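You operate a simulated robot arm through the tools that you are given. There is no shell and no other tool.

The job below is to be done with a simulated two-armed robot. You get a single attempt, and the scene is never put back.

TASK
On the top of the side bench, fold the yellow polishing cloth in half, so that its two short edges meet.

It is judged by the outcome, as a careful person would: the job done as asked, and still so three seconds after it is handed in. It fails if anything else is knocked over, pushed out of place, dropped, spilled or broken. Flat cloth is picked up by pressing the open fingertips on it (5 to 10 N) and closing them slowly along it; thin cloth reads only 2 to 8 mm in the jaws.

THE ROBOT
Two 7-joint arms with two-finger grippers on one trunk, on a base that moves. Base frame: it is fixed to the floor where the robot stands at the start and does not move with it; the origin is under the middle of the robot, x ahead of it, y to its left, z up; the surface under the hand at the start is at about z = 0.9. Lengths are in m, angles in rad, forces in N, time in s.
The left shoulder is at the start at [0.045, 0.164, 1.105], the right one opposite. With the tool pointing down near the work surface each hand reaches from about 0.28 to 0.74 m from the robot's upright axis, wherever it stands, measured 20 degrees to its own side. Places, roughly: top of the side bench [0.6, 0.6, 0.9]. Payload 2.45 kg a hand.
Tool frame (each hand has its own): the origin (TCP) lies between the finger pads and is the grasp point; the fingertips stand 0.026 m ahead of it; z points along the fingers, y is the line along which they close. The gripper opens to 0.096 m; its body begins 0.069 m behind the TCP.
Orientation is told as [roll, pitch, yaw] about the base's x, y, z axes, in that order, counted from this pose: with the fingers straight down and closing along the base's y, the tool's x points along the base's -x, its y along +y and its z along -z.

THE INTERFACE
- The arms move only by the tool drive_tool. It takes "left_plan", "right_plan" or both (then of equal length, played together; a hand with none holds still); each is a list of rows, each a list of 7 numbers: the closure, from 0 (fully open) to 1 (shut), then the shift along the tool's x, y, z in mm, then the turn, a rotation vector about the tool's x, y, z in rad. In form: [[claw, tx, ty, tz, wx, wy, wz], ...]. A call has 1 to 20 rows; each row shifts and turns the commanded pose from where the row before left it, along the tool's axes as they then stand. A row lasts 0.2 s, in which the tool goes at most 0.05 m and 0.15 rad; a call with a longer step from one row to the next is refused whole, and so is a gripper value outside its range. Where a pose cannot be reached the arm comes as near as it can. A force on the tool above 40 N (or 10 N above the force at the start of the call, whichever is more), or a blocked arm, ends the call early, and 0.2 s more pass. Each finger travels about 0.1199 m/s and halts on what it meets, pressing with about 27 N; the grip force reading is that of the motor and also rises with nothing between the fingers. The clock runs only during rows and for 0.2 s after the last one: add rows that do not move to give the fingers time. The reply holds the time, the measured pose of the TCP, the force on the tool along the base axes, the opening and the grip force, in the units named above and with some noise, with the torque about the TCP (base axes, N m) and any sound that the robot's microphone picked up.
- Cameras (640 x 400 px; columns grow to the right, rows downward): "scene" is now at [0.1175, 0.0309, 1.573]; the picture's right is [0.37, -0.93, 0.00], its down [-0.76, -0.31, -0.58] and it looks along [0.54, 0.22, -0.82] (base axes); focal length 262 px, centre (320, 200). "left" rides on the left gripper at [0.082, -0.003, -0.098] in its tool frame; the picture's right is [0.04, 1.00, 0.00], its down [-0.73, 0.03, -0.68] and it looks along [-0.68, 0.03, 0.73] (tool axes); focal length 256 px, centre (320, 200). "right" rides on the right gripper at [0.082, 0.003, -0.098] in its tool frame; the picture's right is [-0.04, 1.00, 0.00], its down [-0.73, -0.03, -0.68] and it looks along [-0.68, -0.03, 0.73] (tool axes); focal length 256 px, centre (320, 200). There is no depth. A picture from a camera that has moved, and an enlarged one, comes with that camera's place and axes in the base frame and with its lens.
- snapshot(camera): a new picture of that camera. The clock stands still meanwhile.
- raise_lower(by): moves the trunk up (or, below 0, down) by that many m; the arms and the scene camera ride with it, the base frame stays. It gives what a move gives, with no picture.
- base_move(legs): drives the robot by 1 to 6 legs, each [ahead, left, turn to the left] in m, m and rad, along the robot's own axes; the way and the turn of a leg run together, so that a leg with both is an arc; at most 1.5 m and 3.142 rad a leg. The arms and the cameras ride along, it lands a little off, and it stops where it bumps. It gives what a move gives.
- turn_head(pan, tilt): turns the head with the scene camera to pan (to the left, within 2.094 rad either way) and tilt (down, from -0.506 to 1.204), counted from straight ahead of the robot (the tilt from the chest, where the trunk bows). It gives what a move gives.
- zoom(camera, box): a new picture of the part [left, top, right, bottom] of that camera's present view, enlarged. The clock stands still meanwhile.
- sign_off(): hands the job in; it is judged then, once.

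Places have to be worked out from the pictures, the camera data and where the tool is seen. Open the grippers and draw the arms clear of the work before you hand the job in, unless the task says otherwise.

The tools are called after ">>>" as a command line: name --argument value ..., lists and objects as JSON in quotes. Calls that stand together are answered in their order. drive_tool: Moves the arms, as the interface text tells. Its arguments: {"type":"object","properties":{"left_plan":{"type":"array"},"right_plan":{"type":"array"}},"required":[]} The other tools are called the same way: raise_lower (by) moves the trunk up or down; base_move (legs) drives the base; turn_head (pan, tilt) turns the head that bears the scene camera; snapshot (camera) takes a picture; zoom (camera, box) takes an enlarged picture of a part of a camera's view; sign_off () hands the job in.

At the start:

```text
time_s: 0.0
left_eef_pos: [0.5208, 0.3884, 1.0811]
left_tool_rot: [-0.002, 0.001, 0.0]
left_force: [0.1, -0.3, -0.1]
left_wrist_torque: [0.02, 0.01, 0.05]
left_grip_width: 0.0961
left_gripper_force: 0.2
right_eef_pos: [0.3131, -0.0024, 1.046]
right_tool_rot: [-0.003, 0.003, 0.001]
right_force: [-0.1, 0.4, 0.5]
right_wrist_torque: [-0.01, 0.0, -0.02]
right_grip_width: 0.0958
right_gripper_force: 0.0
trunk travel left (down, up): [-0.275, 0.292]
robot x, y, heading: [-0.0022, -0.0002, 0.0]
head pan, tilt (commanded): [0.384, 0.949]
```

scene: 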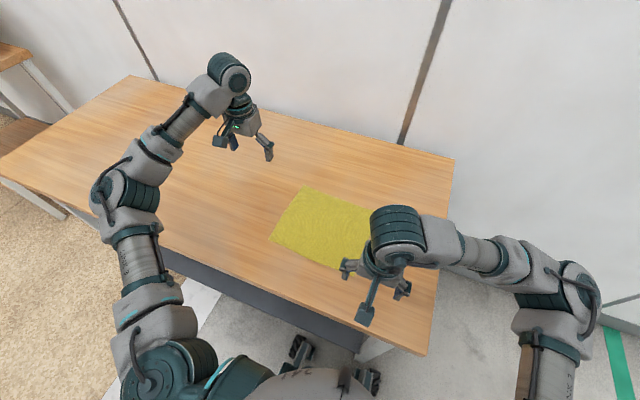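
right: 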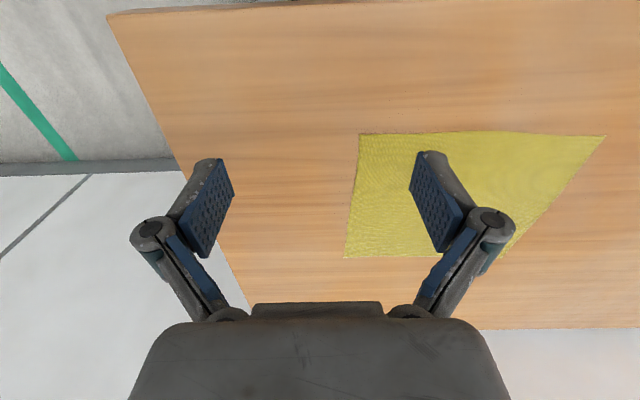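
left: 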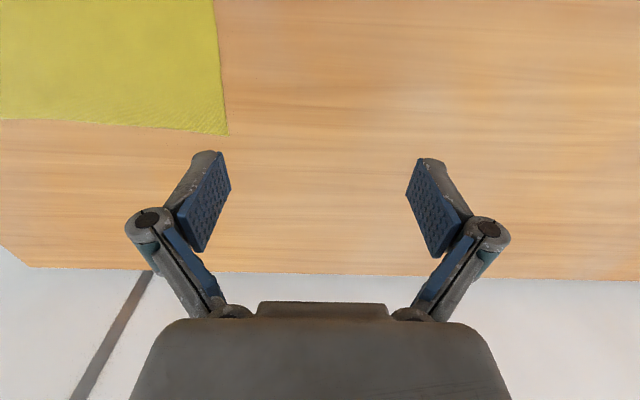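

The cloth looks to span roughly x 0.37–0.595 and y 0.03–0.29, so its short edges run along x. I'll look to the right first, to see whether there is room to stand at the end of the bench.

>>> turn_head --pan -0.7 --tilt 0.75

```text
time_s: 1.3
left_eef_pos: [0.5176, 0.3883, 1.0851]
left_tool_rot: [0.0, -0.003, 0.001]
left_force: [-0.1, -0.7, 0.6]
left_wrist_torque: [0.03, -0.03, 0.02]
left_grip_width: 0.0961
left_gripper_force: 0.0
right_eef_pos: [0.3108, -0.0043, 1.0459]
right_tool_rot: [0.0, -0.001, -0.001]
right_force: [-0.2, 0.2, -0.1]
right_wrist_torque: [0.03, -0.01, 0.0]
right_grip_width: 0.096
right_gripper_force: 0.0
trunk travel left (down, up): [-0.275, 0.292]
robot x, y, heading: [0.0016, 0.0004, -0.001]
head pan, tilt (commanded): [-0.7, 0.75]
```

Now I take the picture of the right-hand side.

>>> snapshot --camera "scene"

```text
taken
camera scene: at [0.1134, -0.0497, 1.5887], right [-0.64, -0.77, 0.0], down [-0.53, 0.44, -0.73], along [0.56, -0.47, -0.68], focal length 262 px, centre (320, 200)
```

scene: 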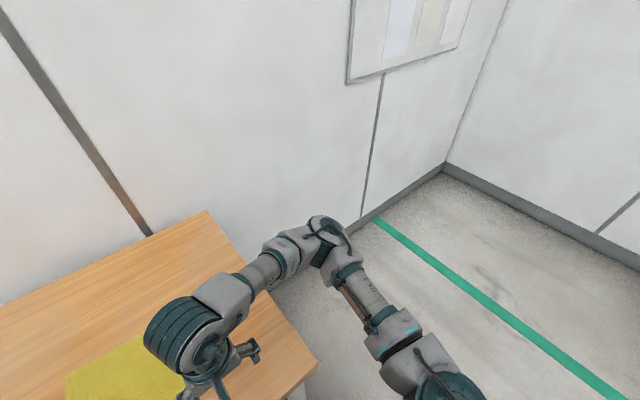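

To the right of the bench the floor is clear up to the wall at about x≈1.0. I look down in front of the base to see how the chassis sits relative to the bench.

>>> turn_head --pan -0.1 --tilt 1.204

>>> snapshot --camera "scene"

```text
time_s: 2.3
left_eef_pos: [0.5186, 0.3885, 1.0845]
left_tool_rot: [0.001, -0.001, 0.001]
left_force: [0.5, 0.0, -0.5]
left_wrist_torque: [0.01, -0.03, 0.0]
left_grip_width: 0.0961
left_gripper_force: 0.1
right_eef_pos: [0.3109, -0.003, 1.0473]
right_tool_rot: [0.001, -0.001, -0.001]
right_force: [-0.3, -0.1, -0.7]
right_wrist_torque: [-0.04, -0.02, -0.02]
right_grip_width: 0.096
right_gripper_force: 0.0
trunk travel left (down, up): [-0.275, 0.292]
robot x, y, heading: [0.0004, 0.0042, -0.0]
head pan, tilt (commanded): [-0.099, 1.201]
```

```text
taken
camera scene: at [0.1056, -0.002, 1.5569], right [-0.1, -0.99, 0.0], down [-0.93, 0.09, -0.36], along [0.36, -0.04, -0.93], focal length 262 px, centre (320, 200)
```

scene: 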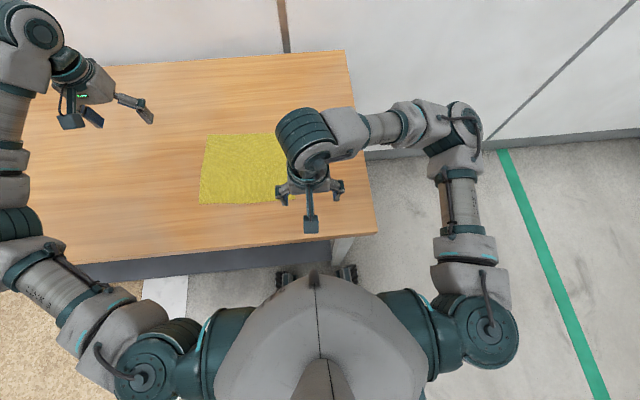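

The chassis front sits about 0.27 m ahead of the robot's axis, and the bench's right end is at y≈-0.17. I'll back off, go around the corner and face the bench end (heading +y), so the short edges run left to right in front of both hands.

>>> base_move --legs '[[-0.25, 0, 0], [0, -0.75, 0], [0, 0, 1.571], [0, -0.73, 0]]'

```text
time_s: 15.2
left_eef_pos: [0.0948, -0.2394, 1.0823]
left_tool_rot: [-0.004, -0.001, 1.581]
left_force: [-0.9, -0.3, -0.4]
left_wrist_torque: [-0.02, -0.05, -0.01]
left_grip_width: 0.0962
left_gripper_force: 0.0
right_eef_pos: [0.4891, -0.4436, 1.0459]
right_tool_rot: [-0.002, -0.002, 1.58]
right_force: [0.7, -0.3, 1.3]
right_wrist_torque: [0.03, -0.02, -0.01]
right_grip_width: 0.096
right_gripper_force: 0.0
trunk travel left (down, up): [-0.275, 0.292]
robot x, y, heading: [0.4939, -0.7521, 1.578]
head pan, tilt (commanded): [-0.099, 1.201]
```

The robot is now at (0.494, -0.752) facing +y. I look ahead to check the bench end and its legs before driving in.

>>> turn_head --pan 0.0 --tilt 0.8

>>> snapshot --camera "scene"

```text
time_s: 16.1
left_eef_pos: [0.0982, -0.2442, 1.0862]
left_tool_rot: [-0.002, -0.005, 1.582]
left_force: [0.2, -0.3, 0.8]
left_wrist_torque: [0.0, -0.03, 0.03]
left_grip_width: 0.0962
left_gripper_force: 0.1
right_eef_pos: [0.4921, -0.4475, 1.0484]
right_tool_rot: [-0.001, -0.008, 1.579]
right_force: [0.6, -0.4, 0.0]
right_wrist_torque: [0.0, 0.01, -0.01]
right_grip_width: 0.0957
right_gripper_force: 0.0
trunk travel left (down, up): [-0.275, 0.292]
robot x, y, heading: [0.4886, -0.7513, 1.579]
head pan, tilt (commanded): [0.0, 0.799]
```

```text
taken
camera scene: at [0.4847, -0.6238, 1.5845], right [1.0, 0.01, 0.0], down [0.01, -0.72, -0.69], along [0.0, 0.69, -0.72], focal length 262 px, centre (320, 200)
```

scene: 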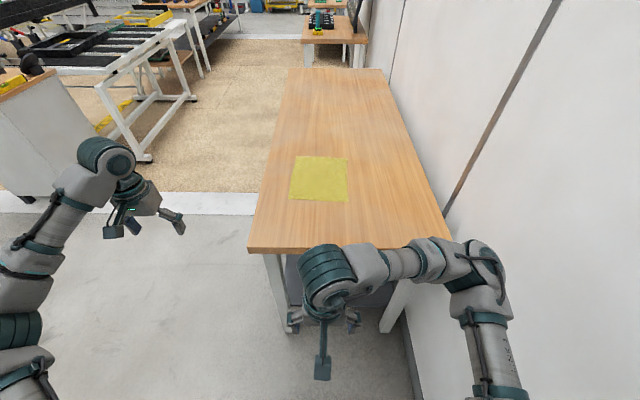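

I zoom in on the bench end to see what stands under it.

>>> zoom --camera "scene" --box '[230, 220, 470, 370]'

```text
2.67 times, centred on (350, 295) of scene
camera zoom: at [0.4847, -0.6238, 1.5845], right [1.0, 0.01, 0.0], down [0.01, -0.72, -0.69], along [0.0, 0.69, -0.72], focal length 698 px, centre (240, -53)
```

zoom: 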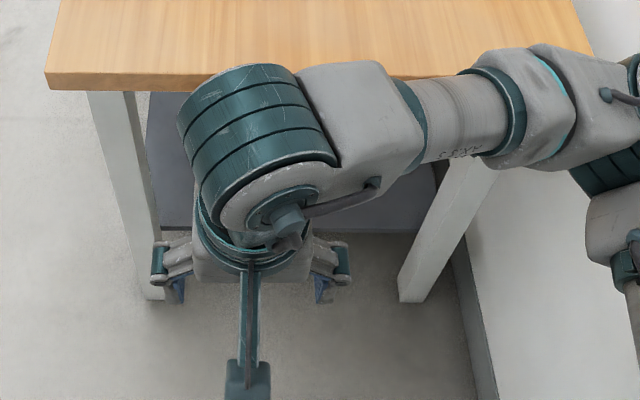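

Only the bench legs are there, at about x≈0.29 and 0.86, with the wall beyond them. I drive ahead to about y≈-0.44, which puts the far short edge (y≈0.29) within reach.

>>> base_move --legs '[[0.305, 0.005, -0.008]]'

>>> turn_head --pan 0.0 --tilt 1.0

>>> snapshot --camera "scene"

>>> snapshot --camera "right"

>>> snapshot --camera "left"

```text
time_s: 18.2
left_eef_pos: [0.1003, 0.0688, 1.0881]
left_tool_rot: [0.004, -0.006, 1.574]
left_force: [-0.3, 0.2, -0.5]
left_wrist_torque: [-0.02, -0.04, -0.02]
left_grip_width: 0.0959
left_gripper_force: 0.2
right_eef_pos: [0.492, -0.1372, 1.0479]
right_tool_rot: [0.003, -0.006, 1.572]
right_force: [-1.3, -0.6, -0.8]
right_wrist_torque: [-0.04, -0.01, 0.0]
right_grip_width: 0.0961
right_gripper_force: 0.2
trunk travel left (down, up): [-0.275, 0.292]
robot x, y, heading: [0.4873, -0.4475, 1.574]
head pan, tilt (commanded): [0.0, 0.799]
```

```text
time_s: 18.9
left_eef_pos: [0.0989, 0.066, 1.0899]
left_tool_rot: [0.003, -0.008, 1.575]
left_force: [0.4, -0.3, -0.8]
left_wrist_torque: [-0.02, 0.05, -0.02]
left_grip_width: 0.096
left_gripper_force: 0.0
right_eef_pos: [0.4931, -0.14, 1.0477]
right_tool_rot: [0.004, -0.009, 1.573]
right_force: [0.2, 0.6, -0.6]
right_wrist_torque: [0.0, 0.01, 0.02]
right_grip_width: 0.096
right_gripper_force: 0.0
trunk travel left (down, up): [-0.275, 0.292]
robot x, y, heading: [0.4849, -0.4411, 1.571]
head pan, tilt (commanded): [0.0, 1.0]
```

```text
taken
camera scene: at [0.4824, -0.3244, 1.5694], right [1.0, 0.0, 0.0], down [0.0, -0.84, -0.54], along [0.0, 0.54, -0.84], focal length 262 px, centre (320, 200)
```

scene: 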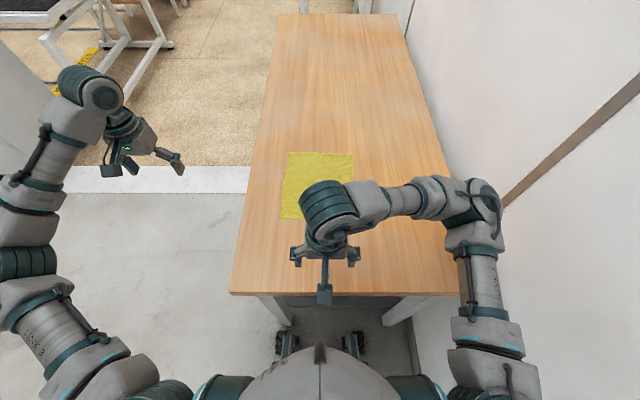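

```text
taken
camera right: at [0.4891, -0.221, 1.1458], right [-1.0, 0.04, 0.0], down [0.03, 0.73, 0.69], along [0.02, 0.68, -0.73], focal length 256 px, centre (320, 200)
```

right: 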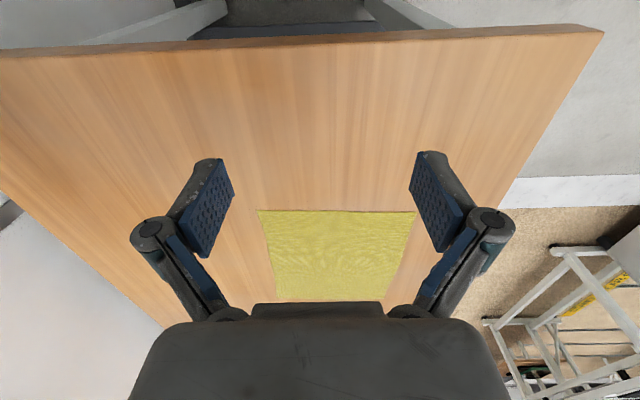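

```text
taken
camera left: at [0.103, -0.0162, 1.1864], right [-1.0, -0.04, 0.0], down [-0.03, 0.73, 0.68], along [-0.03, 0.68, -0.73], focal length 256 px, centre (320, 200)
```

left: 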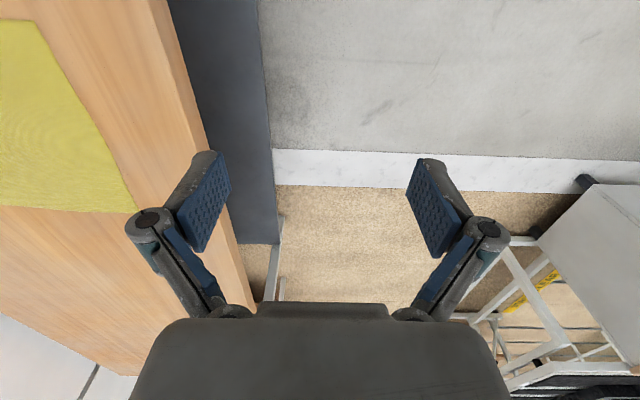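

The robot stands at (0.485, -0.441) facing +y. The near short edge runs from about (0.37, 0.036) to (0.582, 0.026), and the far one lies at y≈0.29. I bring both hands, half closed, above the two near corners.

>>> drive_tool --left_plan '[[0.6, 2, -43.5, 14.3, 0, 0, 0], [0.6, 2, -43.5, 14.3, 0, 0, 0], [0.6, 2, -43.5, 14.3, 0, 0, 0], [0.6, 2, -43.5, 14.3, 0, 0, 0], [0.6, 2, -43.5, 14.3, 0, 0, 0], [0.6, 2, -43.5, 14.3, 0, 0, 0], [0.6, 2, -43.5, 14.3, 0, 0, 0], [0.6, 0, 0, 0, 0, 0, 0]]' --right_plan '[[0.6, -25.7, -7.9, 8.3, 0, 0, 0], [0.6, -25.7, -7.9, 8.3, 0, 0, 0], [0.6, -25.7, -7.9, 8.3, 0, 0, 0], [0.6, -25.7, -7.9, 8.3, 0, 0, 0], [0.6, -25.7, -7.9, 8.3, 0, 0, 0], [0.6, -25.7, -7.9, 8.3, 0, 0, 0], [0.6, -25.7, -7.9, 8.3, 0, 0, 0], [0.6, 0, 0, 0, 0, 0, 0]]'

>>> snapshot --camera "scene"

>>> snapshot --camera "left"

>>> snapshot --camera "right"

```text
time_s: 20.7
left_eef_pos: [0.4063, 0.0534, 0.9899]
left_tool_rot: [0.005, -0.008, 1.576]
left_force: [0.2, 0.0, 0.0]
left_wrist_torque: [0.06, 0.0, -0.01]
left_grip_width: 0.0381
left_gripper_force: 0.0
right_eef_pos: [0.5495, 0.0427, 0.9949]
right_tool_rot: [0.005, -0.011, 1.573]
right_force: [-0.2, 0.1, -0.2]
right_wrist_torque: [-0.02, -0.02, 0.03]
right_grip_width: 0.0385
right_gripper_force: 0.1
trunk travel left (down, up): [-0.275, 0.292]
robot x, y, heading: [0.4905, -0.4429, 1.573]
head pan, tilt (commanded): [0.0, 1.0]
```

```text
taken
camera scene: at [0.4882, -0.3244, 1.5695], right [1.0, 0.0, 0.0], down [0.0, -0.84, -0.54], along [0.0, 0.54, -0.84], focal length 262 px, centre (320, 200)
```

scene: 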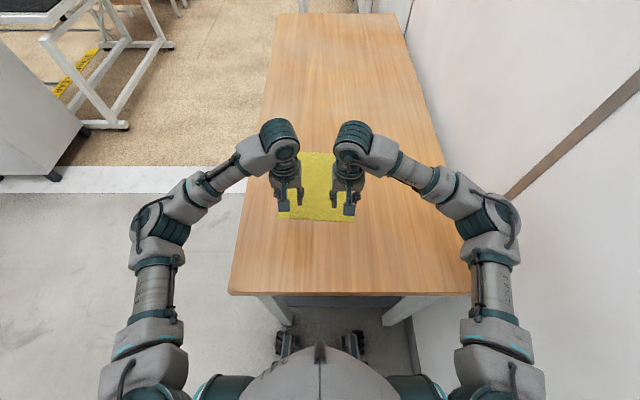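

```text
taken
camera left: at [0.4104, -0.0292, 1.0871], right [-1.0, -0.04, 0.0], down [-0.03, 0.73, 0.69], along [-0.03, 0.69, -0.73], focal length 256 px, centre (320, 200)
```

left: 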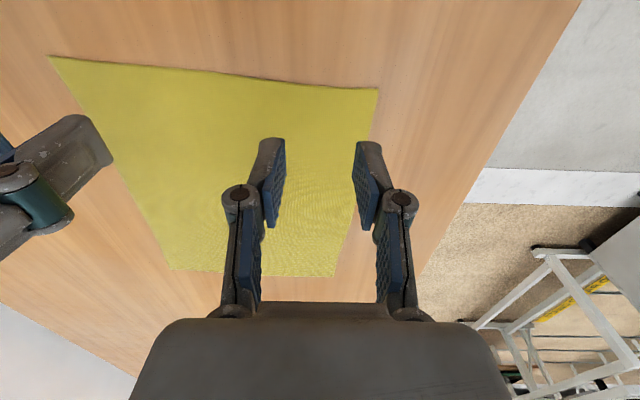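

```text
taken
camera right: at [0.5467, -0.0385, 1.0903], right [-1.0, 0.04, 0.01], down [0.03, 0.73, 0.69], along [0.02, 0.69, -0.73], focal length 256 px, centre (320, 200)
```

right: 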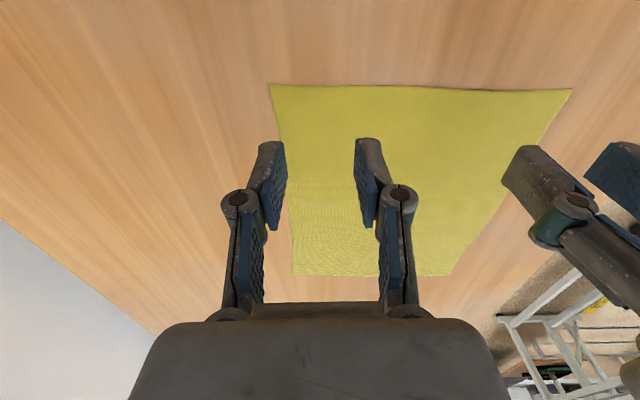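

Both wrist views agree: the near corners are at (0.367, 0.037) and (0.585, 0.026), and both hands sit about 16 mm inside the edge and 36–39 mm from the corners. I lower both until the fingertips are a few millimetres above the cloth.

>>> drive_tool --left_plan '[[0.6, 0, 0, 15, 0, 0, 0], [0.6, 0, 0, 15, 0, 0, 0], [0.6, 0, 0, 15, 0, 0, 0], [0.6, 0, 0, 11, 0, 0, 0], [0.6, 0, 0, 0, 0, 0, 0]]' --right_plan '[[0.6, 0, 0, 15, 0, 0, 0], [0.6, 0, 0, 15, 0, 0, 0], [0.6, 0, 0, 15, 0, 0, 0], [0.6, 0, 0, 15, 0, 0, 0], [0.6, 0, 0, 0, 0, 0, 0]]'

```text
time_s: 21.9
left_eef_pos: [0.405, 0.0547, 0.9324]
left_tool_rot: [0.004, -0.007, 1.574]
left_force: [-0.8, 0.3, -0.2]
left_wrist_torque: [-0.04, 0.0, -0.02]
left_grip_width: 0.0384
left_gripper_force: 0.0
right_eef_pos: [0.5496, 0.0408, 0.9318]
right_tool_rot: [0.004, -0.008, 1.571]
right_force: [-0.4, -0.5, -0.9]
right_wrist_torque: [0.05, 0.0, 0.0]
right_grip_width: 0.0384
right_gripper_force: 0.0
trunk travel left (down, up): [-0.275, 0.292]
robot x, y, heading: [0.4888, -0.4446, 1.575]
head pan, tilt (commanded): [0.0, 1.0]
```

No contact shows yet at z≈0.932, so I step down in small steps. I'll read the force after each one.

>>> drive_tool --left_plan '[[0.6, 0, 0, 2, 0, 0, 0], [0.6, 0, 0, 2, 0, 0, 0], [0.6, 0, 0, 0, 0, 0, 0]]' --right_plan '[[0.6, 0, 0, 2, 0, 0, 0], [0.6, 0, 0, 2, 0, 0, 0], [0.6, 0, 0, 0, 0, 0, 0]]'

>>> zoom --camera "left" --box '[220, 60, 420, 185]'

>>> zoom --camera "right" --box '[220, 60, 420, 185]'

```text
time_s: 22.7
left_eef_pos: [0.4036, 0.0548, 0.9296]
left_tool_rot: [0.003, -0.01, 1.575]
left_force: [-0.6, -0.1, -0.3]
left_wrist_torque: [0.01, 0.01, 0.01]
left_grip_width: 0.0387
left_gripper_force: 0.0
right_eef_pos: [0.5498, 0.041, 0.9268]
right_tool_rot: [0.004, -0.007, 1.572]
right_force: [0.0, -0.8, 0.0]
right_wrist_torque: [-0.01, 0.02, 0.06]
right_grip_width: 0.0383
right_gripper_force: 0.1
trunk travel left (down, up): [-0.275, 0.292]
robot x, y, heading: [0.489, -0.4435, 1.572]
head pan, tilt (commanded): [0.0, 1.0]
```

```text
3.20 times, centred on (320, 122) of left
camera zoom: at [0.4081, -0.028, 1.0255], right [-1.0, -0.04, 0.0], down [-0.03, 0.73, 0.69], along [-0.03, 0.68, -0.73], focal length 819 px, centre (320, 448)
```

zoom: 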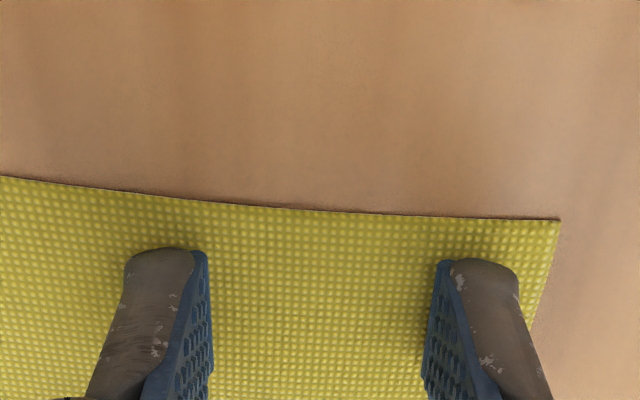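

```text
3.20 times, centred on (320, 122) of right
camera zoom: at [0.545, -0.0399, 1.0247], right [-1.0, 0.04, 0.0], down [0.03, 0.73, 0.69], along [0.02, 0.68, -0.73], focal length 819 px, centre (320, 448)
```

zoom: 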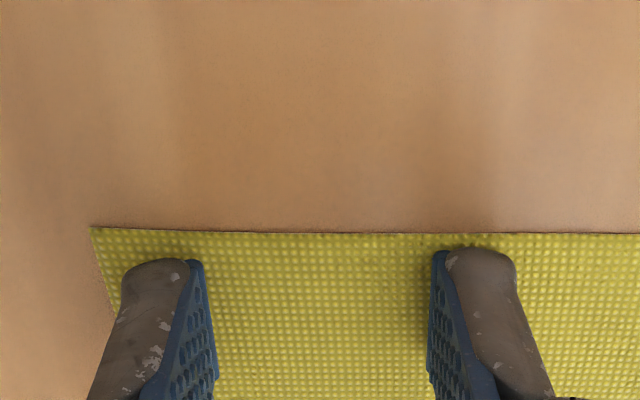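

No contact force yet at z≈0.927–0.930; the fingertips sit just inside the edge at both corners. I shift the left hand 3 mm nearer the edge and go on down in small steps.

>>> drive_tool --left_plan '[[0.6, 3, 0, 1, 0, 0, 0], [0.6, 0, 0, 2, 0, 0, 0], [0.6, 0, 0, 0, 0, 0, 0]]' --right_plan '[[0.6, 0, 0, 1, 0, 0, 0], [0.6, 0, 0, 1, 0, 0, 0], [0.6, 0, 0, 0, 0, 0, 0]]'

```text
time_s: 23.5
left_eef_pos: [0.4048, 0.05, 0.9271]
left_tool_rot: [0.004, -0.011, 1.574]
left_force: [-1.0, 1.1, 6.4]
left_wrist_torque: [-0.03, -0.03, 0.03]
left_grip_width: 0.0389
left_gripper_force: 0.4
right_eef_pos: [0.5485, 0.0411, 0.9278]
right_tool_rot: [0.004, -0.01, 1.572]
right_force: [0.7, 1.4, 5.5]
right_wrist_torque: [-0.01, -0.14, 0.04]
right_grip_width: 0.0389
right_gripper_force: 0.7
trunk travel left (down, up): [-0.275, 0.292]
robot x, y, heading: [0.4833, -0.4459, 1.57]
head pan, tilt (commanded): [0.0, 1.0]
```

Both hands now press with about 6 N, inside the 5–10 N window. I close the fingers slowly and check the force halfway.

>>> drive_tool --left_plan '[[0.62, 0, 0, 0, 0, 0, 0], [0.64, 0, 0, 0, 0, 0, 0], [0.66, 0, 0, 0, 0, 0, 0], [0.68, 0, 0, 0, 0, 0, 0], [0.7, 0, 0, 0, 0, 0, 0], [0.72, 0, 0, 0, 0, 0, 0], [0.74, 0, 0, 0, 0, 0, 0]]' --right_plan '[[0.62, 0, 0, 0, 0, 0, 0], [0.64, 0, 0, 0, 0, 0, 0], [0.66, 0, 0, 0, 0, 0, 0], [0.68, 0, 0, 0, 0, 0, 0], [0.7, 0, 0, 0, 0, 0, 0], [0.72, 0, 0, 0, 0, 0, 0], [0.74, 0, 0, 0, 0, 0, 0]]'

>>> zoom --camera "left" --box '[220, 60, 420, 185]'

>>> zoom --camera "right" --box '[220, 60, 420, 185]'

```text
time_s: 25.1
left_eef_pos: [0.4039, 0.0504, 0.9274]
left_tool_rot: [0.002, -0.01, 1.575]
left_force: [0.9, 0.0, 19.8]
left_wrist_torque: [-0.17, -0.2, 0.03]
left_grip_width: 0.0238
left_gripper_force: 0.0
right_eef_pos: [0.5491, 0.0386, 0.9275]
right_tool_rot: [0.004, -0.01, 1.573]
right_force: [-1.6, 0.8, 13.3]
right_wrist_torque: [-0.08, 0.19, -0.02]
right_grip_width: 0.0255
right_gripper_force: 0.6
trunk travel left (down, up): [-0.275, 0.292]
robot x, y, heading: [0.4879, -0.4431, 1.573]
head pan, tilt (commanded): [0.0, 1.0]
```

```text
3.20 times, centred on (320, 122) of left
camera zoom: at [0.4079, -0.0326, 1.0243], right [-1.0, -0.04, 0.0], down [-0.03, 0.73, 0.69], along [-0.03, 0.69, -0.73], focal length 819 px, centre (320, 448)
```

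zoom: 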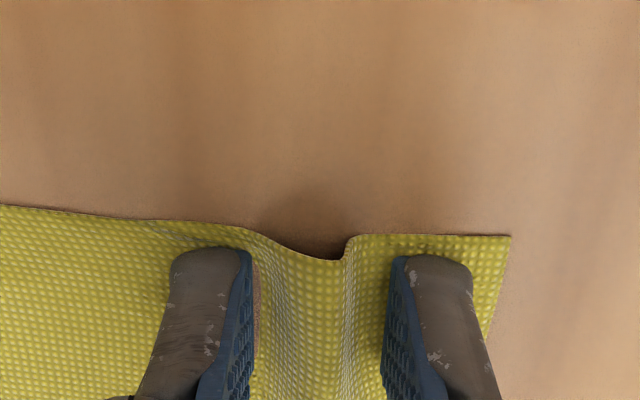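

```text
3.20 times, centred on (320, 122) of right
camera zoom: at [0.5445, -0.0421, 1.0241], right [-1.0, 0.04, 0.0], down [0.03, 0.73, 0.69], along [0.02, 0.69, -0.73], focal length 819 px, centre (320, 448)
```

zoom: 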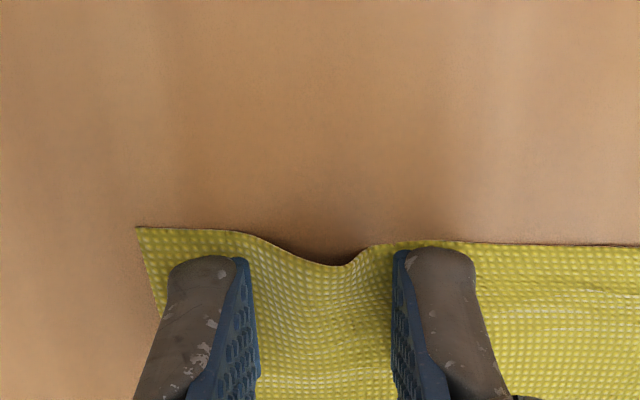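

Ridges are rising nicely between the fingers, but the force has grown to 20 N and 13 N as the tips extend. I ease both hands up slightly and keep closing.

>>> drive_tool --left_plan '[[0.74, 0, 0, -1.0, 0, 0, 0], [0.76, 0, 0, -0.2, 0, 0, 0], [0.78, 0, 0, 0, 0, 0, 0], [0.8, 0, 0, -0.2, 0, 0, 0], [0.82, 0, 0, 0, 0, 0, 0], [0.84, 0, 0, 0, 0, 0, 0]]' --right_plan '[[0.74, 0, 0, -0.5, 0, 0, 0], [0.76, 0, 0, -0.2, 0, 0, 0], [0.78, 0, 0, 0, 0, 0, 0], [0.8, 0, 0, -0.2, 0, 0, 0], [0.82, 0, 0, 0, 0, 0, 0], [0.84, 0, 0, 0, 0, 0, 0]]'

>>> zoom --camera "left" --box '[220, 60, 420, 185]'

>>> zoom --camera "right" --box '[220, 60, 420, 185]'

```text
time_s: 26.5
left_eef_pos: [0.4043, 0.0512, 0.9258]
left_tool_rot: [0.005, -0.008, 1.573]
left_force: [0.7, -2.1, 12.0]
left_wrist_torque: [-0.13, -0.08, 0.01]
left_grip_width: 0.0148
left_gripper_force: 0.0
right_eef_pos: [0.5476, 0.0395, 0.927]
right_tool_rot: [0.003, -0.011, 1.573]
right_force: [-0.6, -0.5, 7.3]
right_wrist_torque: [-0.06, 0.04, -0.01]
right_grip_width: 0.015
right_gripper_force: 0.0
trunk travel left (down, up): [-0.275, 0.292]
robot x, y, heading: [0.4878, -0.4452, 1.575]
head pan, tilt (commanded): [0.0, 1.0]
```

```text
3.20 times, centred on (320, 122) of left
camera zoom: at [0.4081, -0.0315, 1.0243], right [-1.0, -0.04, 0.0], down [-0.03, 0.73, 0.69], along [-0.03, 0.69, -0.73], focal length 819 px, centre (320, 448)
```

zoom: 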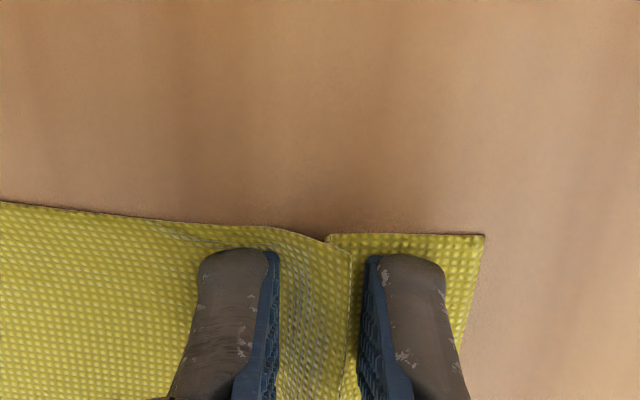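

```text
3.20 times, centred on (320, 122) of right
camera zoom: at [0.545, -0.0411, 1.0243], right [-1.0, 0.04, 0.0], down [0.03, 0.73, 0.69], along [0.02, 0.69, -0.73], focal length 819 px, centre (320, 448)
```

zoom: 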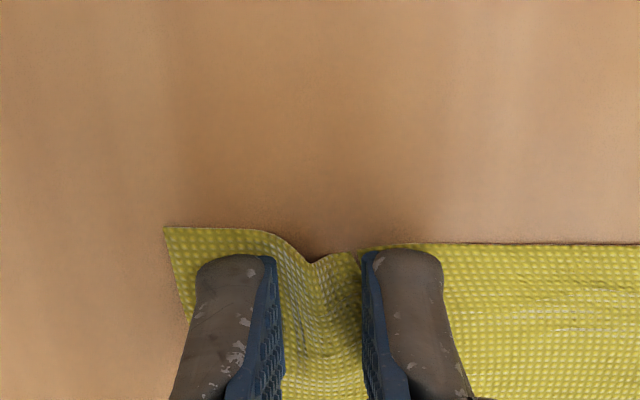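

The ridge is still between the fingers on both hands, with 12 N and 7 N. I close the rest of the way slowly.

>>> drive_tool --left_plan '[[0.86, 0, 0, -0.2, 0, 0, 0], [0.88, 0, 0, 0, 0, 0, 0], [0.9, 0, 0, -0.1, 0, 0, 0], [0.92, 0, 0, 0, 0, 0, 0], [0.94, 0, 0, 0, 0, 0, 0], [0.96, 0, 0, 0, 0, 0, 0], [0.98, 0, 0, 0, 0, 0, 0], [1.0, 0, 0, 0, 0, 0, 0], [1.0, 0, 0, 0, 0, 0, 0]]' --right_plan '[[0.86, 0, 0, 0, 0, 0, 0], [0.88, 0, 0, 0, 0, 0, 0], [0.9, 0, 0, 0, 0, 0, 0], [0.92, 0, 0, 0, 0, 0, 0], [0.94, 0, 0, 0, 0, 0, 0], [0.96, 0, 0, 0, 0, 0, 0], [0.98, 0, 0, 0, 0, 0, 0], [1.0, 0, 0, 0, 0, 0, 0], [1.0, 0, 0, 0, 0, 0, 0]]'

>>> zoom --camera "left" --box '[220, 60, 420, 185]'

>>> zoom --camera "right" --box '[220, 60, 420, 185]'

```text
time_s: 28.5
left_eef_pos: [0.4047, 0.0508, 0.9267]
left_tool_rot: [0.004, -0.008, 1.574]
left_force: [-0.3, -0.4, 0.9]
left_wrist_torque: [-0.03, 0.03, 0.04]
left_grip_width: 0.0022
left_gripper_force: 24.6
right_eef_pos: [0.5478, 0.0413, 0.9282]
right_tool_rot: [0.003, -0.008, 1.574]
right_force: [0.0, -0.2, 0.2]
right_wrist_torque: [-0.01, 0.02, 0.03]
right_grip_width: 0.0
right_gripper_force: 26.6
trunk travel left (down, up): [-0.275, 0.292]
robot x, y, heading: [0.4832, -0.4424, 1.57]
head pan, tilt (commanded): [0.0, 1.0]
```

```text
3.20 times, centred on (320, 122) of left
camera zoom: at [0.4082, -0.0313, 1.024], right [-1.0, -0.04, 0.0], down [-0.03, 0.73, 0.69], along [-0.03, 0.68, -0.73], focal length 819 px, centre (320, 448)
```

zoom: 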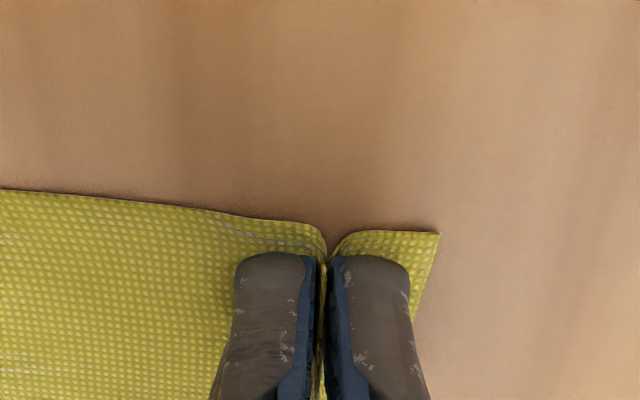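

```text
3.20 times, centred on (320, 122) of right
camera zoom: at [0.5449, -0.0402, 1.0239], right [-1.0, 0.04, 0.0], down [0.03, 0.73, 0.69], along [0.02, 0.68, -0.73], focal length 819 px, centre (320, 448)
```

zoom: 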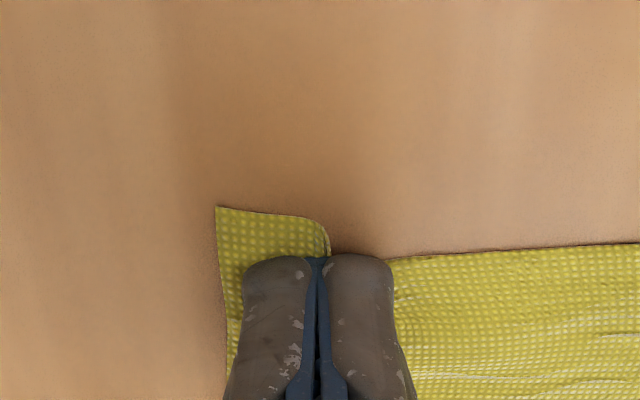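

The left hand holds cloth at 2.2 mm, but the right jaw reads 0.0 mm, so it has probably slipped off because the press faded at the end. I lift only the right hand and look.

>>> drive_tool --right_plan '[[1.0, 0, 0, -5, 0, 0, 0], [1.0, 0, 0, -5, 0, 0, 0], [1.0, 0, 0, -5, 0, 0, 0], [1.0, 0, 0, 0, 0, 0, 0]]'

>>> zoom --camera "right" --box '[180, 60, 460, 235]'

```text
time_s: 29.5
left_eef_pos: [0.4034, 0.0511, 0.9285]
left_tool_rot: [0.005, -0.007, 1.575]
left_force: [0.3, -0.1, 2.0]
left_wrist_torque: [-0.04, 0.01, 0.0]
left_grip_width: 0.0029
left_gripper_force: 24.7
right_eef_pos: [0.548, 0.0401, 0.9422]
right_tool_rot: [0.004, -0.009, 1.574]
right_force: [-0.4, 0.2, 0.0]
right_wrist_torque: [-0.01, 0.02, 0.01]
right_grip_width: 0.0002
right_gripper_force: 27.0
trunk travel left (down, up): [-0.275, 0.292]
robot x, y, heading: [0.4852, -0.444, 1.575]
head pan, tilt (commanded): [0.0, 1.0]
```

```text
2.29 times, centred on (320, 148) of right
camera zoom: at [0.5446, -0.0409, 1.039], right [-1.0, 0.04, 0.0], down [0.03, 0.73, 0.69], along [0.02, 0.68, -0.73], focal length 585 px, centre (320, 320)
```

zoom: 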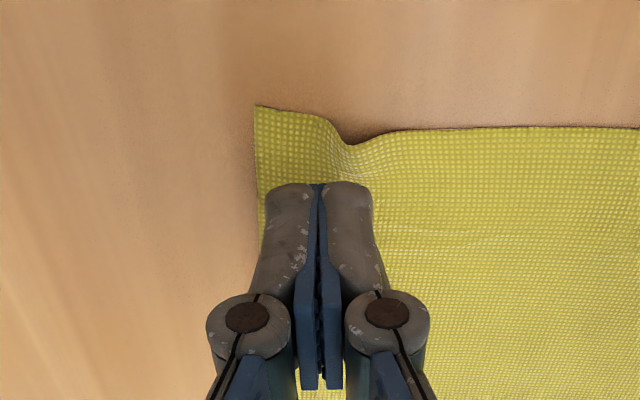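

The right hand isn't holding anything; the corner now sits at about (0.562, 0.017), with a soft wrinkle at x≈0.54. I reopen the right fingers, centre them on that wrinkle and lower again.

>>> drive_tool --right_plan '[[0.85, 0, 3, 0, 0, 0, 0], [0.65, 0, 4, 0, 0, 0, 0], [0.65, 0, 0, 0, 0, 0, 0], [0.65, 0, 0, 6, 0, 0, 0], [0.65, 0, 0, 6, 0, 0, 0], [0.65, 0, 0, 0, 0, 0, 0]]'

>>> zoom --camera "right" --box '[180, 60, 460, 235]'

```text
time_s: 30.9
left_eef_pos: [0.4047, 0.0513, 0.928]
left_tool_rot: [0.003, -0.009, 1.574]
left_force: [-0.4, 0.8, 4.6]
left_wrist_torque: [0.0, 0.03, 0.0]
left_grip_width: 0.0032
left_gripper_force: 33.0
right_eef_pos: [0.5418, 0.0404, 0.9291]
right_tool_rot: [0.003, -0.012, 1.572]
right_force: [0.4, -1.7, -0.5]
right_wrist_torque: [0.01, 0.0, -0.01]
right_grip_width: 0.0335
right_gripper_force: 0.0
trunk travel left (down, up): [-0.275, 0.292]
robot x, y, heading: [0.487, -0.4464, 1.569]
head pan, tilt (commanded): [0.0, 1.0]
```

```text
2.29 times, centred on (320, 148) of right
camera zoom: at [0.5381, -0.0409, 1.0265], right [-1.0, 0.04, 0.0], down [0.03, 0.73, 0.69], along [0.02, 0.69, -0.73], focal length 585 px, centre (320, 320)
```

zoom: 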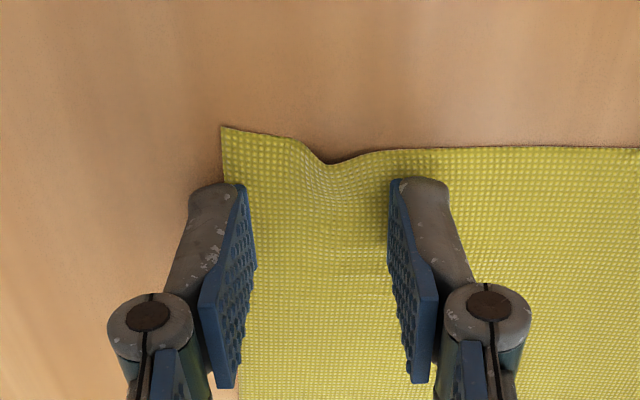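

The outer finger is just off the side of the cloth. I narrow the opening, move 4 mm inward and press down.

>>> drive_tool --right_plan '[[0.73, 0, 4, 0, 0, 0, 0], [0.73, 0, 0, 1.0, 0, 0, 0], [0.73, 0, 0, 1.0, 0, 0, 0], [0.73, 0, 0, 0, 0, 0, 0]]'

>>> zoom --camera "right" --box '[180, 60, 460, 235]'

```text
time_s: 31.9
left_eef_pos: [0.4037, 0.0506, 0.927]
left_tool_rot: [0.004, -0.01, 1.575]
left_force: [-1.8, 0.1, 4.1]
left_wrist_torque: [-0.03, -0.04, 0.02]
left_grip_width: 0.0032
left_gripper_force: 32.3
right_eef_pos: [0.5375, 0.0399, 0.9268]
right_tool_rot: [0.003, -0.01, 1.572]
right_force: [-0.5, 0.0, 1.0]
right_wrist_torque: [-0.01, -0.03, 0.0]
right_grip_width: 0.0258
right_gripper_force: 0.1
trunk travel left (down, up): [-0.275, 0.292]
robot x, y, heading: [0.4841, -0.447, 1.571]
head pan, tilt (commanded): [0.0, 1.0]
```

```text
2.29 times, centred on (320, 148) of right
camera zoom: at [0.534, -0.0404, 1.0247], right [-1.0, 0.04, 0.0], down [0.03, 0.73, 0.69], along [0.02, 0.69, -0.73], focal length 585 px, centre (320, 320)
```

zoom: 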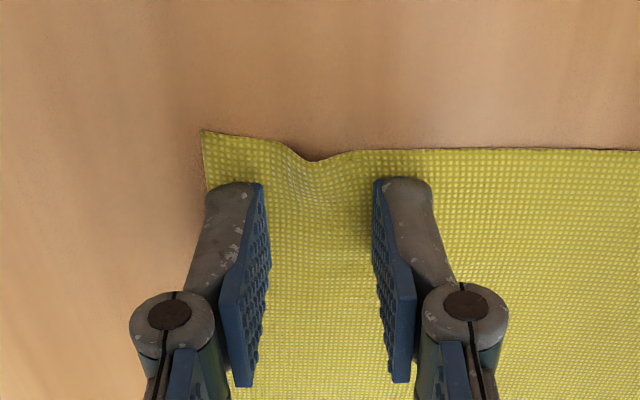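

Now the outer finger is on the cloth and first contact shows 1 N. I press a little more.

>>> drive_tool --right_plan '[[0.73, 0, 0, 0.8, 0, 0, 0], [0.73, 0, 0, 0, 0, 0, 0]]'

```text
time_s: 32.5
left_eef_pos: [0.4041, 0.0505, 0.9264]
left_tool_rot: [0.004, -0.008, 1.572]
left_force: [0.8, -0.3, 0.8]
left_wrist_torque: [0.01, -0.01, -0.02]
left_grip_width: 0.0022
left_gripper_force: 25.1
right_eef_pos: [0.5373, 0.0409, 0.9264]
right_tool_rot: [0.004, -0.009, 1.572]
right_force: [-0.9, -0.5, 5.4]
right_wrist_torque: [-0.01, -0.07, 0.0]
right_grip_width: 0.0258
right_gripper_force: 0.2
trunk travel left (down, up): [-0.275, 0.292]
robot x, y, heading: [0.4854, -0.4426, 1.573]
head pan, tilt (commanded): [0.0, 1.0]
```

The right hand presses with 5.4 N, and roughly 0.8 mm of travel gives 5 N. I close slowly to 0.87 and check.

>>> drive_tool --right_plan '[[0.75, 0, 0, 0.2, 0, 0, 0], [0.77, 0, 0, 0, 0, 0, 0], [0.79, 0, 0, 0, 0, 0, 0], [0.81, 0, 0, 0, 0, 0, 0], [0.83, 0, 0, 0, 0, 0, 0], [0.85, 0, 0, 0, 0, 0, 0], [0.87, 0, 0, 0, 0, 0, 0]]'

>>> zoom --camera "right" --box '[180, 60, 460, 235]'

```text
time_s: 34.1
left_eef_pos: [0.4047, 0.0512, 0.9277]
left_tool_rot: [0.004, -0.009, 1.574]
left_force: [-0.3, -0.1, 1.2]
left_wrist_torque: [-0.03, -0.02, -0.05]
left_grip_width: 0.0033
left_gripper_force: 23.9
right_eef_pos: [0.5363, 0.0402, 0.9272]
right_tool_rot: [0.003, -0.012, 1.573]
right_force: [-2.3, 0.4, 11.2]
right_wrist_torque: [-0.07, 0.0, 0.03]
right_grip_width: 0.0125
right_gripper_force: 0.1
trunk travel left (down, up): [-0.275, 0.292]
robot x, y, heading: [0.4867, -0.4457, 1.574]
head pan, tilt (commanded): [0.0, 1.0]
```

```text
2.29 times, centred on (320, 148) of right
camera zoom: at [0.5335, -0.0409, 1.0241], right [-1.0, 0.04, 0.0], down [0.03, 0.73, 0.69], along [0.02, 0.69, -0.73], focal length 585 px, centre (320, 320)
```

zoom: 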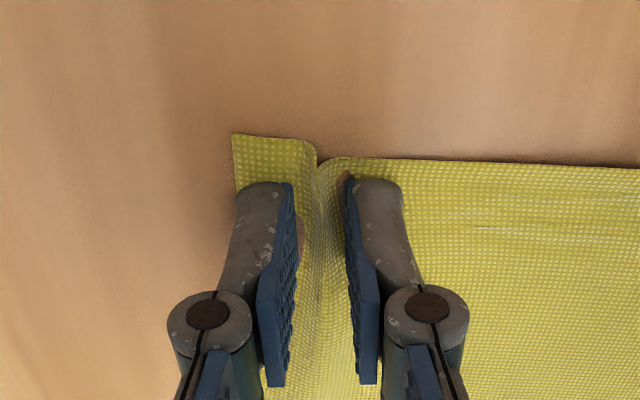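

A clear ridge stands between the right fingers at 11 N. I finish closing while feeding slightly down, so the press does not fade.

>>> drive_tool --right_plan '[[0.89, 0, 0, 0, 0, 0, 0], [0.91, 0, 0, 0.2, 0, 0, 0], [0.93, 0, 0, 0.2, 0, 0, 0], [0.95, 0, 0, 0.2, 0, 0, 0], [0.97, 0, 0, 0.2, 0, 0, 0], [0.99, 0, 0, 0.2, 0, 0, 0], [1.0, 0, 0, 0, 0, 0, 0], [1.0, 0, 0, 0, 0, 0, 0]]'

>>> zoom --camera "right" --box '[180, 60, 460, 235]'

```text
time_s: 35.9
left_eef_pos: [0.4042, 0.051, 0.9275]
left_tool_rot: [0.004, -0.009, 1.575]
left_force: [6.9, 0.2, 2.0]
left_wrist_torque: [0.01, -0.18, -0.01]
left_grip_width: 0.003
left_gripper_force: 26.9
right_eef_pos: [0.5374, 0.0403, 0.9259]
right_tool_rot: [0.001, -0.009, 1.571]
right_force: [-6.8, 0.2, 11.4]
right_wrist_torque: [-0.02, 0.1, 0.05]
right_grip_width: 0.001
right_gripper_force: 25.2
trunk travel left (down, up): [-0.275, 0.292]
robot x, y, heading: [0.4827, -0.4438, 1.572]
head pan, tilt (commanded): [0.0, 1.0]
```

```text
2.29 times, centred on (320, 148) of right
camera zoom: at [0.5337, -0.041, 1.0235], right [-1.0, 0.04, 0.0], down [0.03, 0.73, 0.69], along [0.02, 0.69, -0.73], focal length 585 px, centre (320, 320)
```

zoom: 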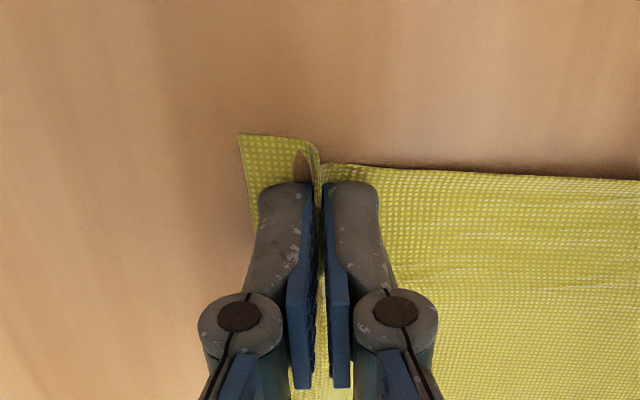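

The left hand reads +6.9 N in x and the right -6.8 N. The cloth is taut between them, so both hands do hold it. I bring the hands 3 mm closer together to relax it, then lift gently by 20 mm and check.

>>> drive_tool --left_plan '[[1.0, 0, -1.5, 0, 0, 0, 0], [1.0, 0, 0, -3, 0, 0, 0], [1.0, 0, 0, -4, 0, 0, 0], [1.0, 0, 0, -6, 0, 0, 0], [1.0, 0, 0, -7, 0, 0, 0], [1.0, 0, 0, 0, 0, 0, 0]]' --right_plan '[[1.0, 0, 1.5, 0, 0, 0, 0], [1.0, 0, 0, -3, 0, 0, 0], [1.0, 0, 0, -4, 0, 0, 0], [1.0, 0, 0, -6, 0, 0, 0], [1.0, 0, 0, -7, 0, 0, 0], [1.0, 0, 0, 0, 0, 0, 0]]'

>>> zoom --camera "right" --box '[180, 60, 460, 235]'

>>> zoom --camera "left" --box '[180, 60, 460, 235]'

```text
time_s: 37.3
left_eef_pos: [0.4056, 0.0509, 0.9477]
left_tool_rot: [0.004, -0.008, 1.575]
left_force: [0.7, 0.7, 1.0]
left_wrist_torque: [0.01, 0.0, 0.02]
left_grip_width: 0.0014
left_gripper_force: 23.4
right_eef_pos: [0.5344, 0.0399, 0.9465]
right_tool_rot: [0.001, -0.008, 1.573]
right_force: [-1.2, 0.5, 2.1]
right_wrist_torque: [0.04, 0.05, 0.01]
right_grip_width: 0.0033
right_gripper_force: 23.8
trunk travel left (down, up): [-0.275, 0.292]
robot x, y, heading: [0.4837, -0.4472, 1.572]
head pan, tilt (commanded): [0.0, 1.0]
```

```text
2.29 times, centred on (320, 148) of right
camera zoom: at [0.5316, -0.0407, 1.0429], right [-1.0, 0.04, 0.0], down [0.03, 0.73, 0.69], along [0.02, 0.68, -0.73], focal length 585 px, centre (320, 320)
```

zoom: 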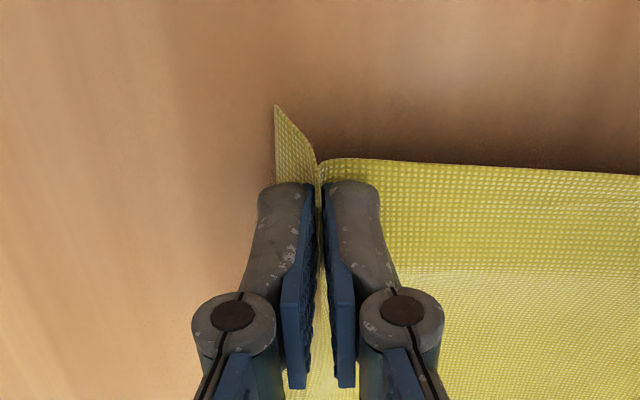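

```text
2.29 times, centred on (320, 148) of left
camera zoom: at [0.4097, -0.0315, 1.0446], right [-1.0, -0.04, 0.0], down [-0.03, 0.73, 0.69], along [-0.03, 0.68, -0.73], focal length 585 px, centre (320, 320)
```

zoom: 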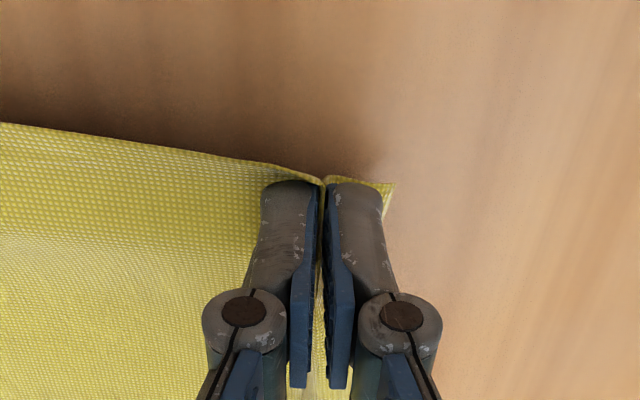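

Both hands hold the cloth and the edge rises cleanly. I carry the edge up and over the middle of the cloth in a slow arc, drifting about 10 mm in +x to follow the cloth's slight skew.

>>> drive_tool --left_plan '[[1.0, -7, -1, -14, 0, 0, 0], [1.0, -7, -1, -14, 0, 0, 0], [1.0, -10, -1, -12.5, 0, 0, 0], [1.0, -10, -1, -12.5, 0, 0, 0], [1.0, -12.5, -1, -9, 0, 0, 0], [1.0, -12.5, -1, -9, 0, 0, 0], [1.0, -12.5, -1, -4.5, 0, 0, 0], [1.0, -12.5, -1, -4.5, 0, 0, 0], [1.0, -12.5, -1, -0.5, 0, 0, 0], [1.0, -12.5, -1, -0.5, 0, 0, 0], [1.0, 0, 0, 0, 0, 0, 0]]' --right_plan '[[1.0, -7, -1, -14, 0, 0, 0], [1.0, -7, -1, -14, 0, 0, 0], [1.0, -10, -1, -12.5, 0, 0, 0], [1.0, -10, -1, -12.5, 0, 0, 0], [1.0, -12.5, -1, -9, 0, 0, 0], [1.0, -12.5, -1, -9, 0, 0, 0], [1.0, -12.5, -1, -4.5, 0, 0, 0], [1.0, -12.5, -1, -4.5, 0, 0, 0], [1.0, -12.5, -1, -0.5, 0, 0, 0], [1.0, -12.5, -1, -0.5, 0, 0, 0], [1.0, 0, 0, 0, 0, 0, 0]]'

>>> snapshot --camera "scene"

>>> snapshot --camera "left"

>>> snapshot --camera "right"

```text
time_s: 39.7
left_eef_pos: [0.4149, 0.1593, 1.029]
left_tool_rot: [0.003, -0.007, 1.574]
left_force: [0.0, 0.2, 0.2]
left_wrist_torque: [0.03, 0.0, 0.03]
left_grip_width: 0.0041
left_gripper_force: 33.1
right_eef_pos: [0.5448, 0.1482, 1.0277]
right_tool_rot: [0.003, -0.009, 1.574]
right_force: [-2.2, -0.3, 0.4]
right_wrist_torque: [-0.02, 0.08, -0.03]
right_grip_width: 0.0011
right_gripper_force: 23.4
trunk travel left (down, up): [-0.275, 0.292]
robot x, y, heading: [0.4856, -0.4428, 1.576]
head pan, tilt (commanded): [0.0, 1.0]
```

```text
taken
camera scene: at [0.4866, -0.3234, 1.5694], right [1.0, 0.0, 0.0], down [0.0, -0.84, -0.54], along [0.0, 0.54, -0.84], focal length 262 px, centre (320, 200)
```

scene: 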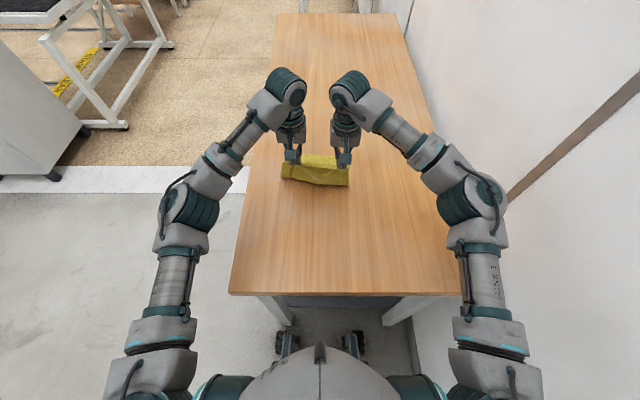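

```text
taken
camera left: at [0.4192, 0.0774, 1.1266], right [-1.0, -0.04, 0.0], down [-0.03, 0.73, 0.69], along [-0.03, 0.69, -0.73], focal length 256 px, centre (320, 200)
```

left: 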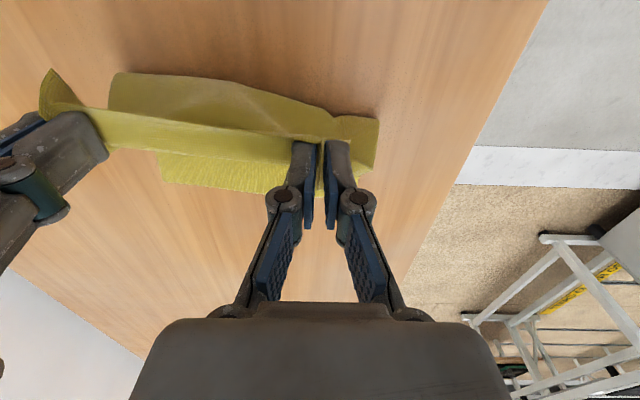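

```text
taken
camera right: at [0.5417, 0.0685, 1.1252], right [-1.0, 0.04, 0.0], down [0.03, 0.73, 0.69], along [0.02, 0.69, -0.73], focal length 256 px, centre (320, 200)
```

right: 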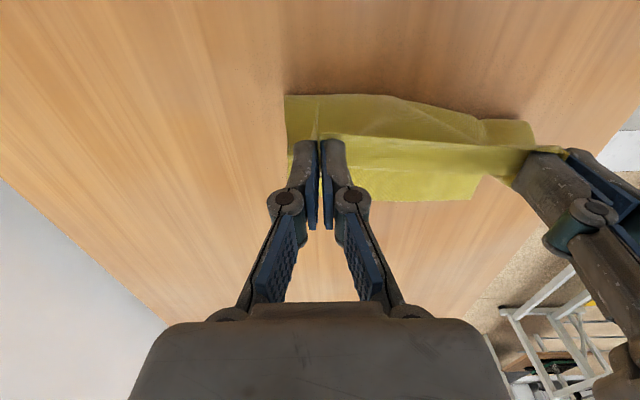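

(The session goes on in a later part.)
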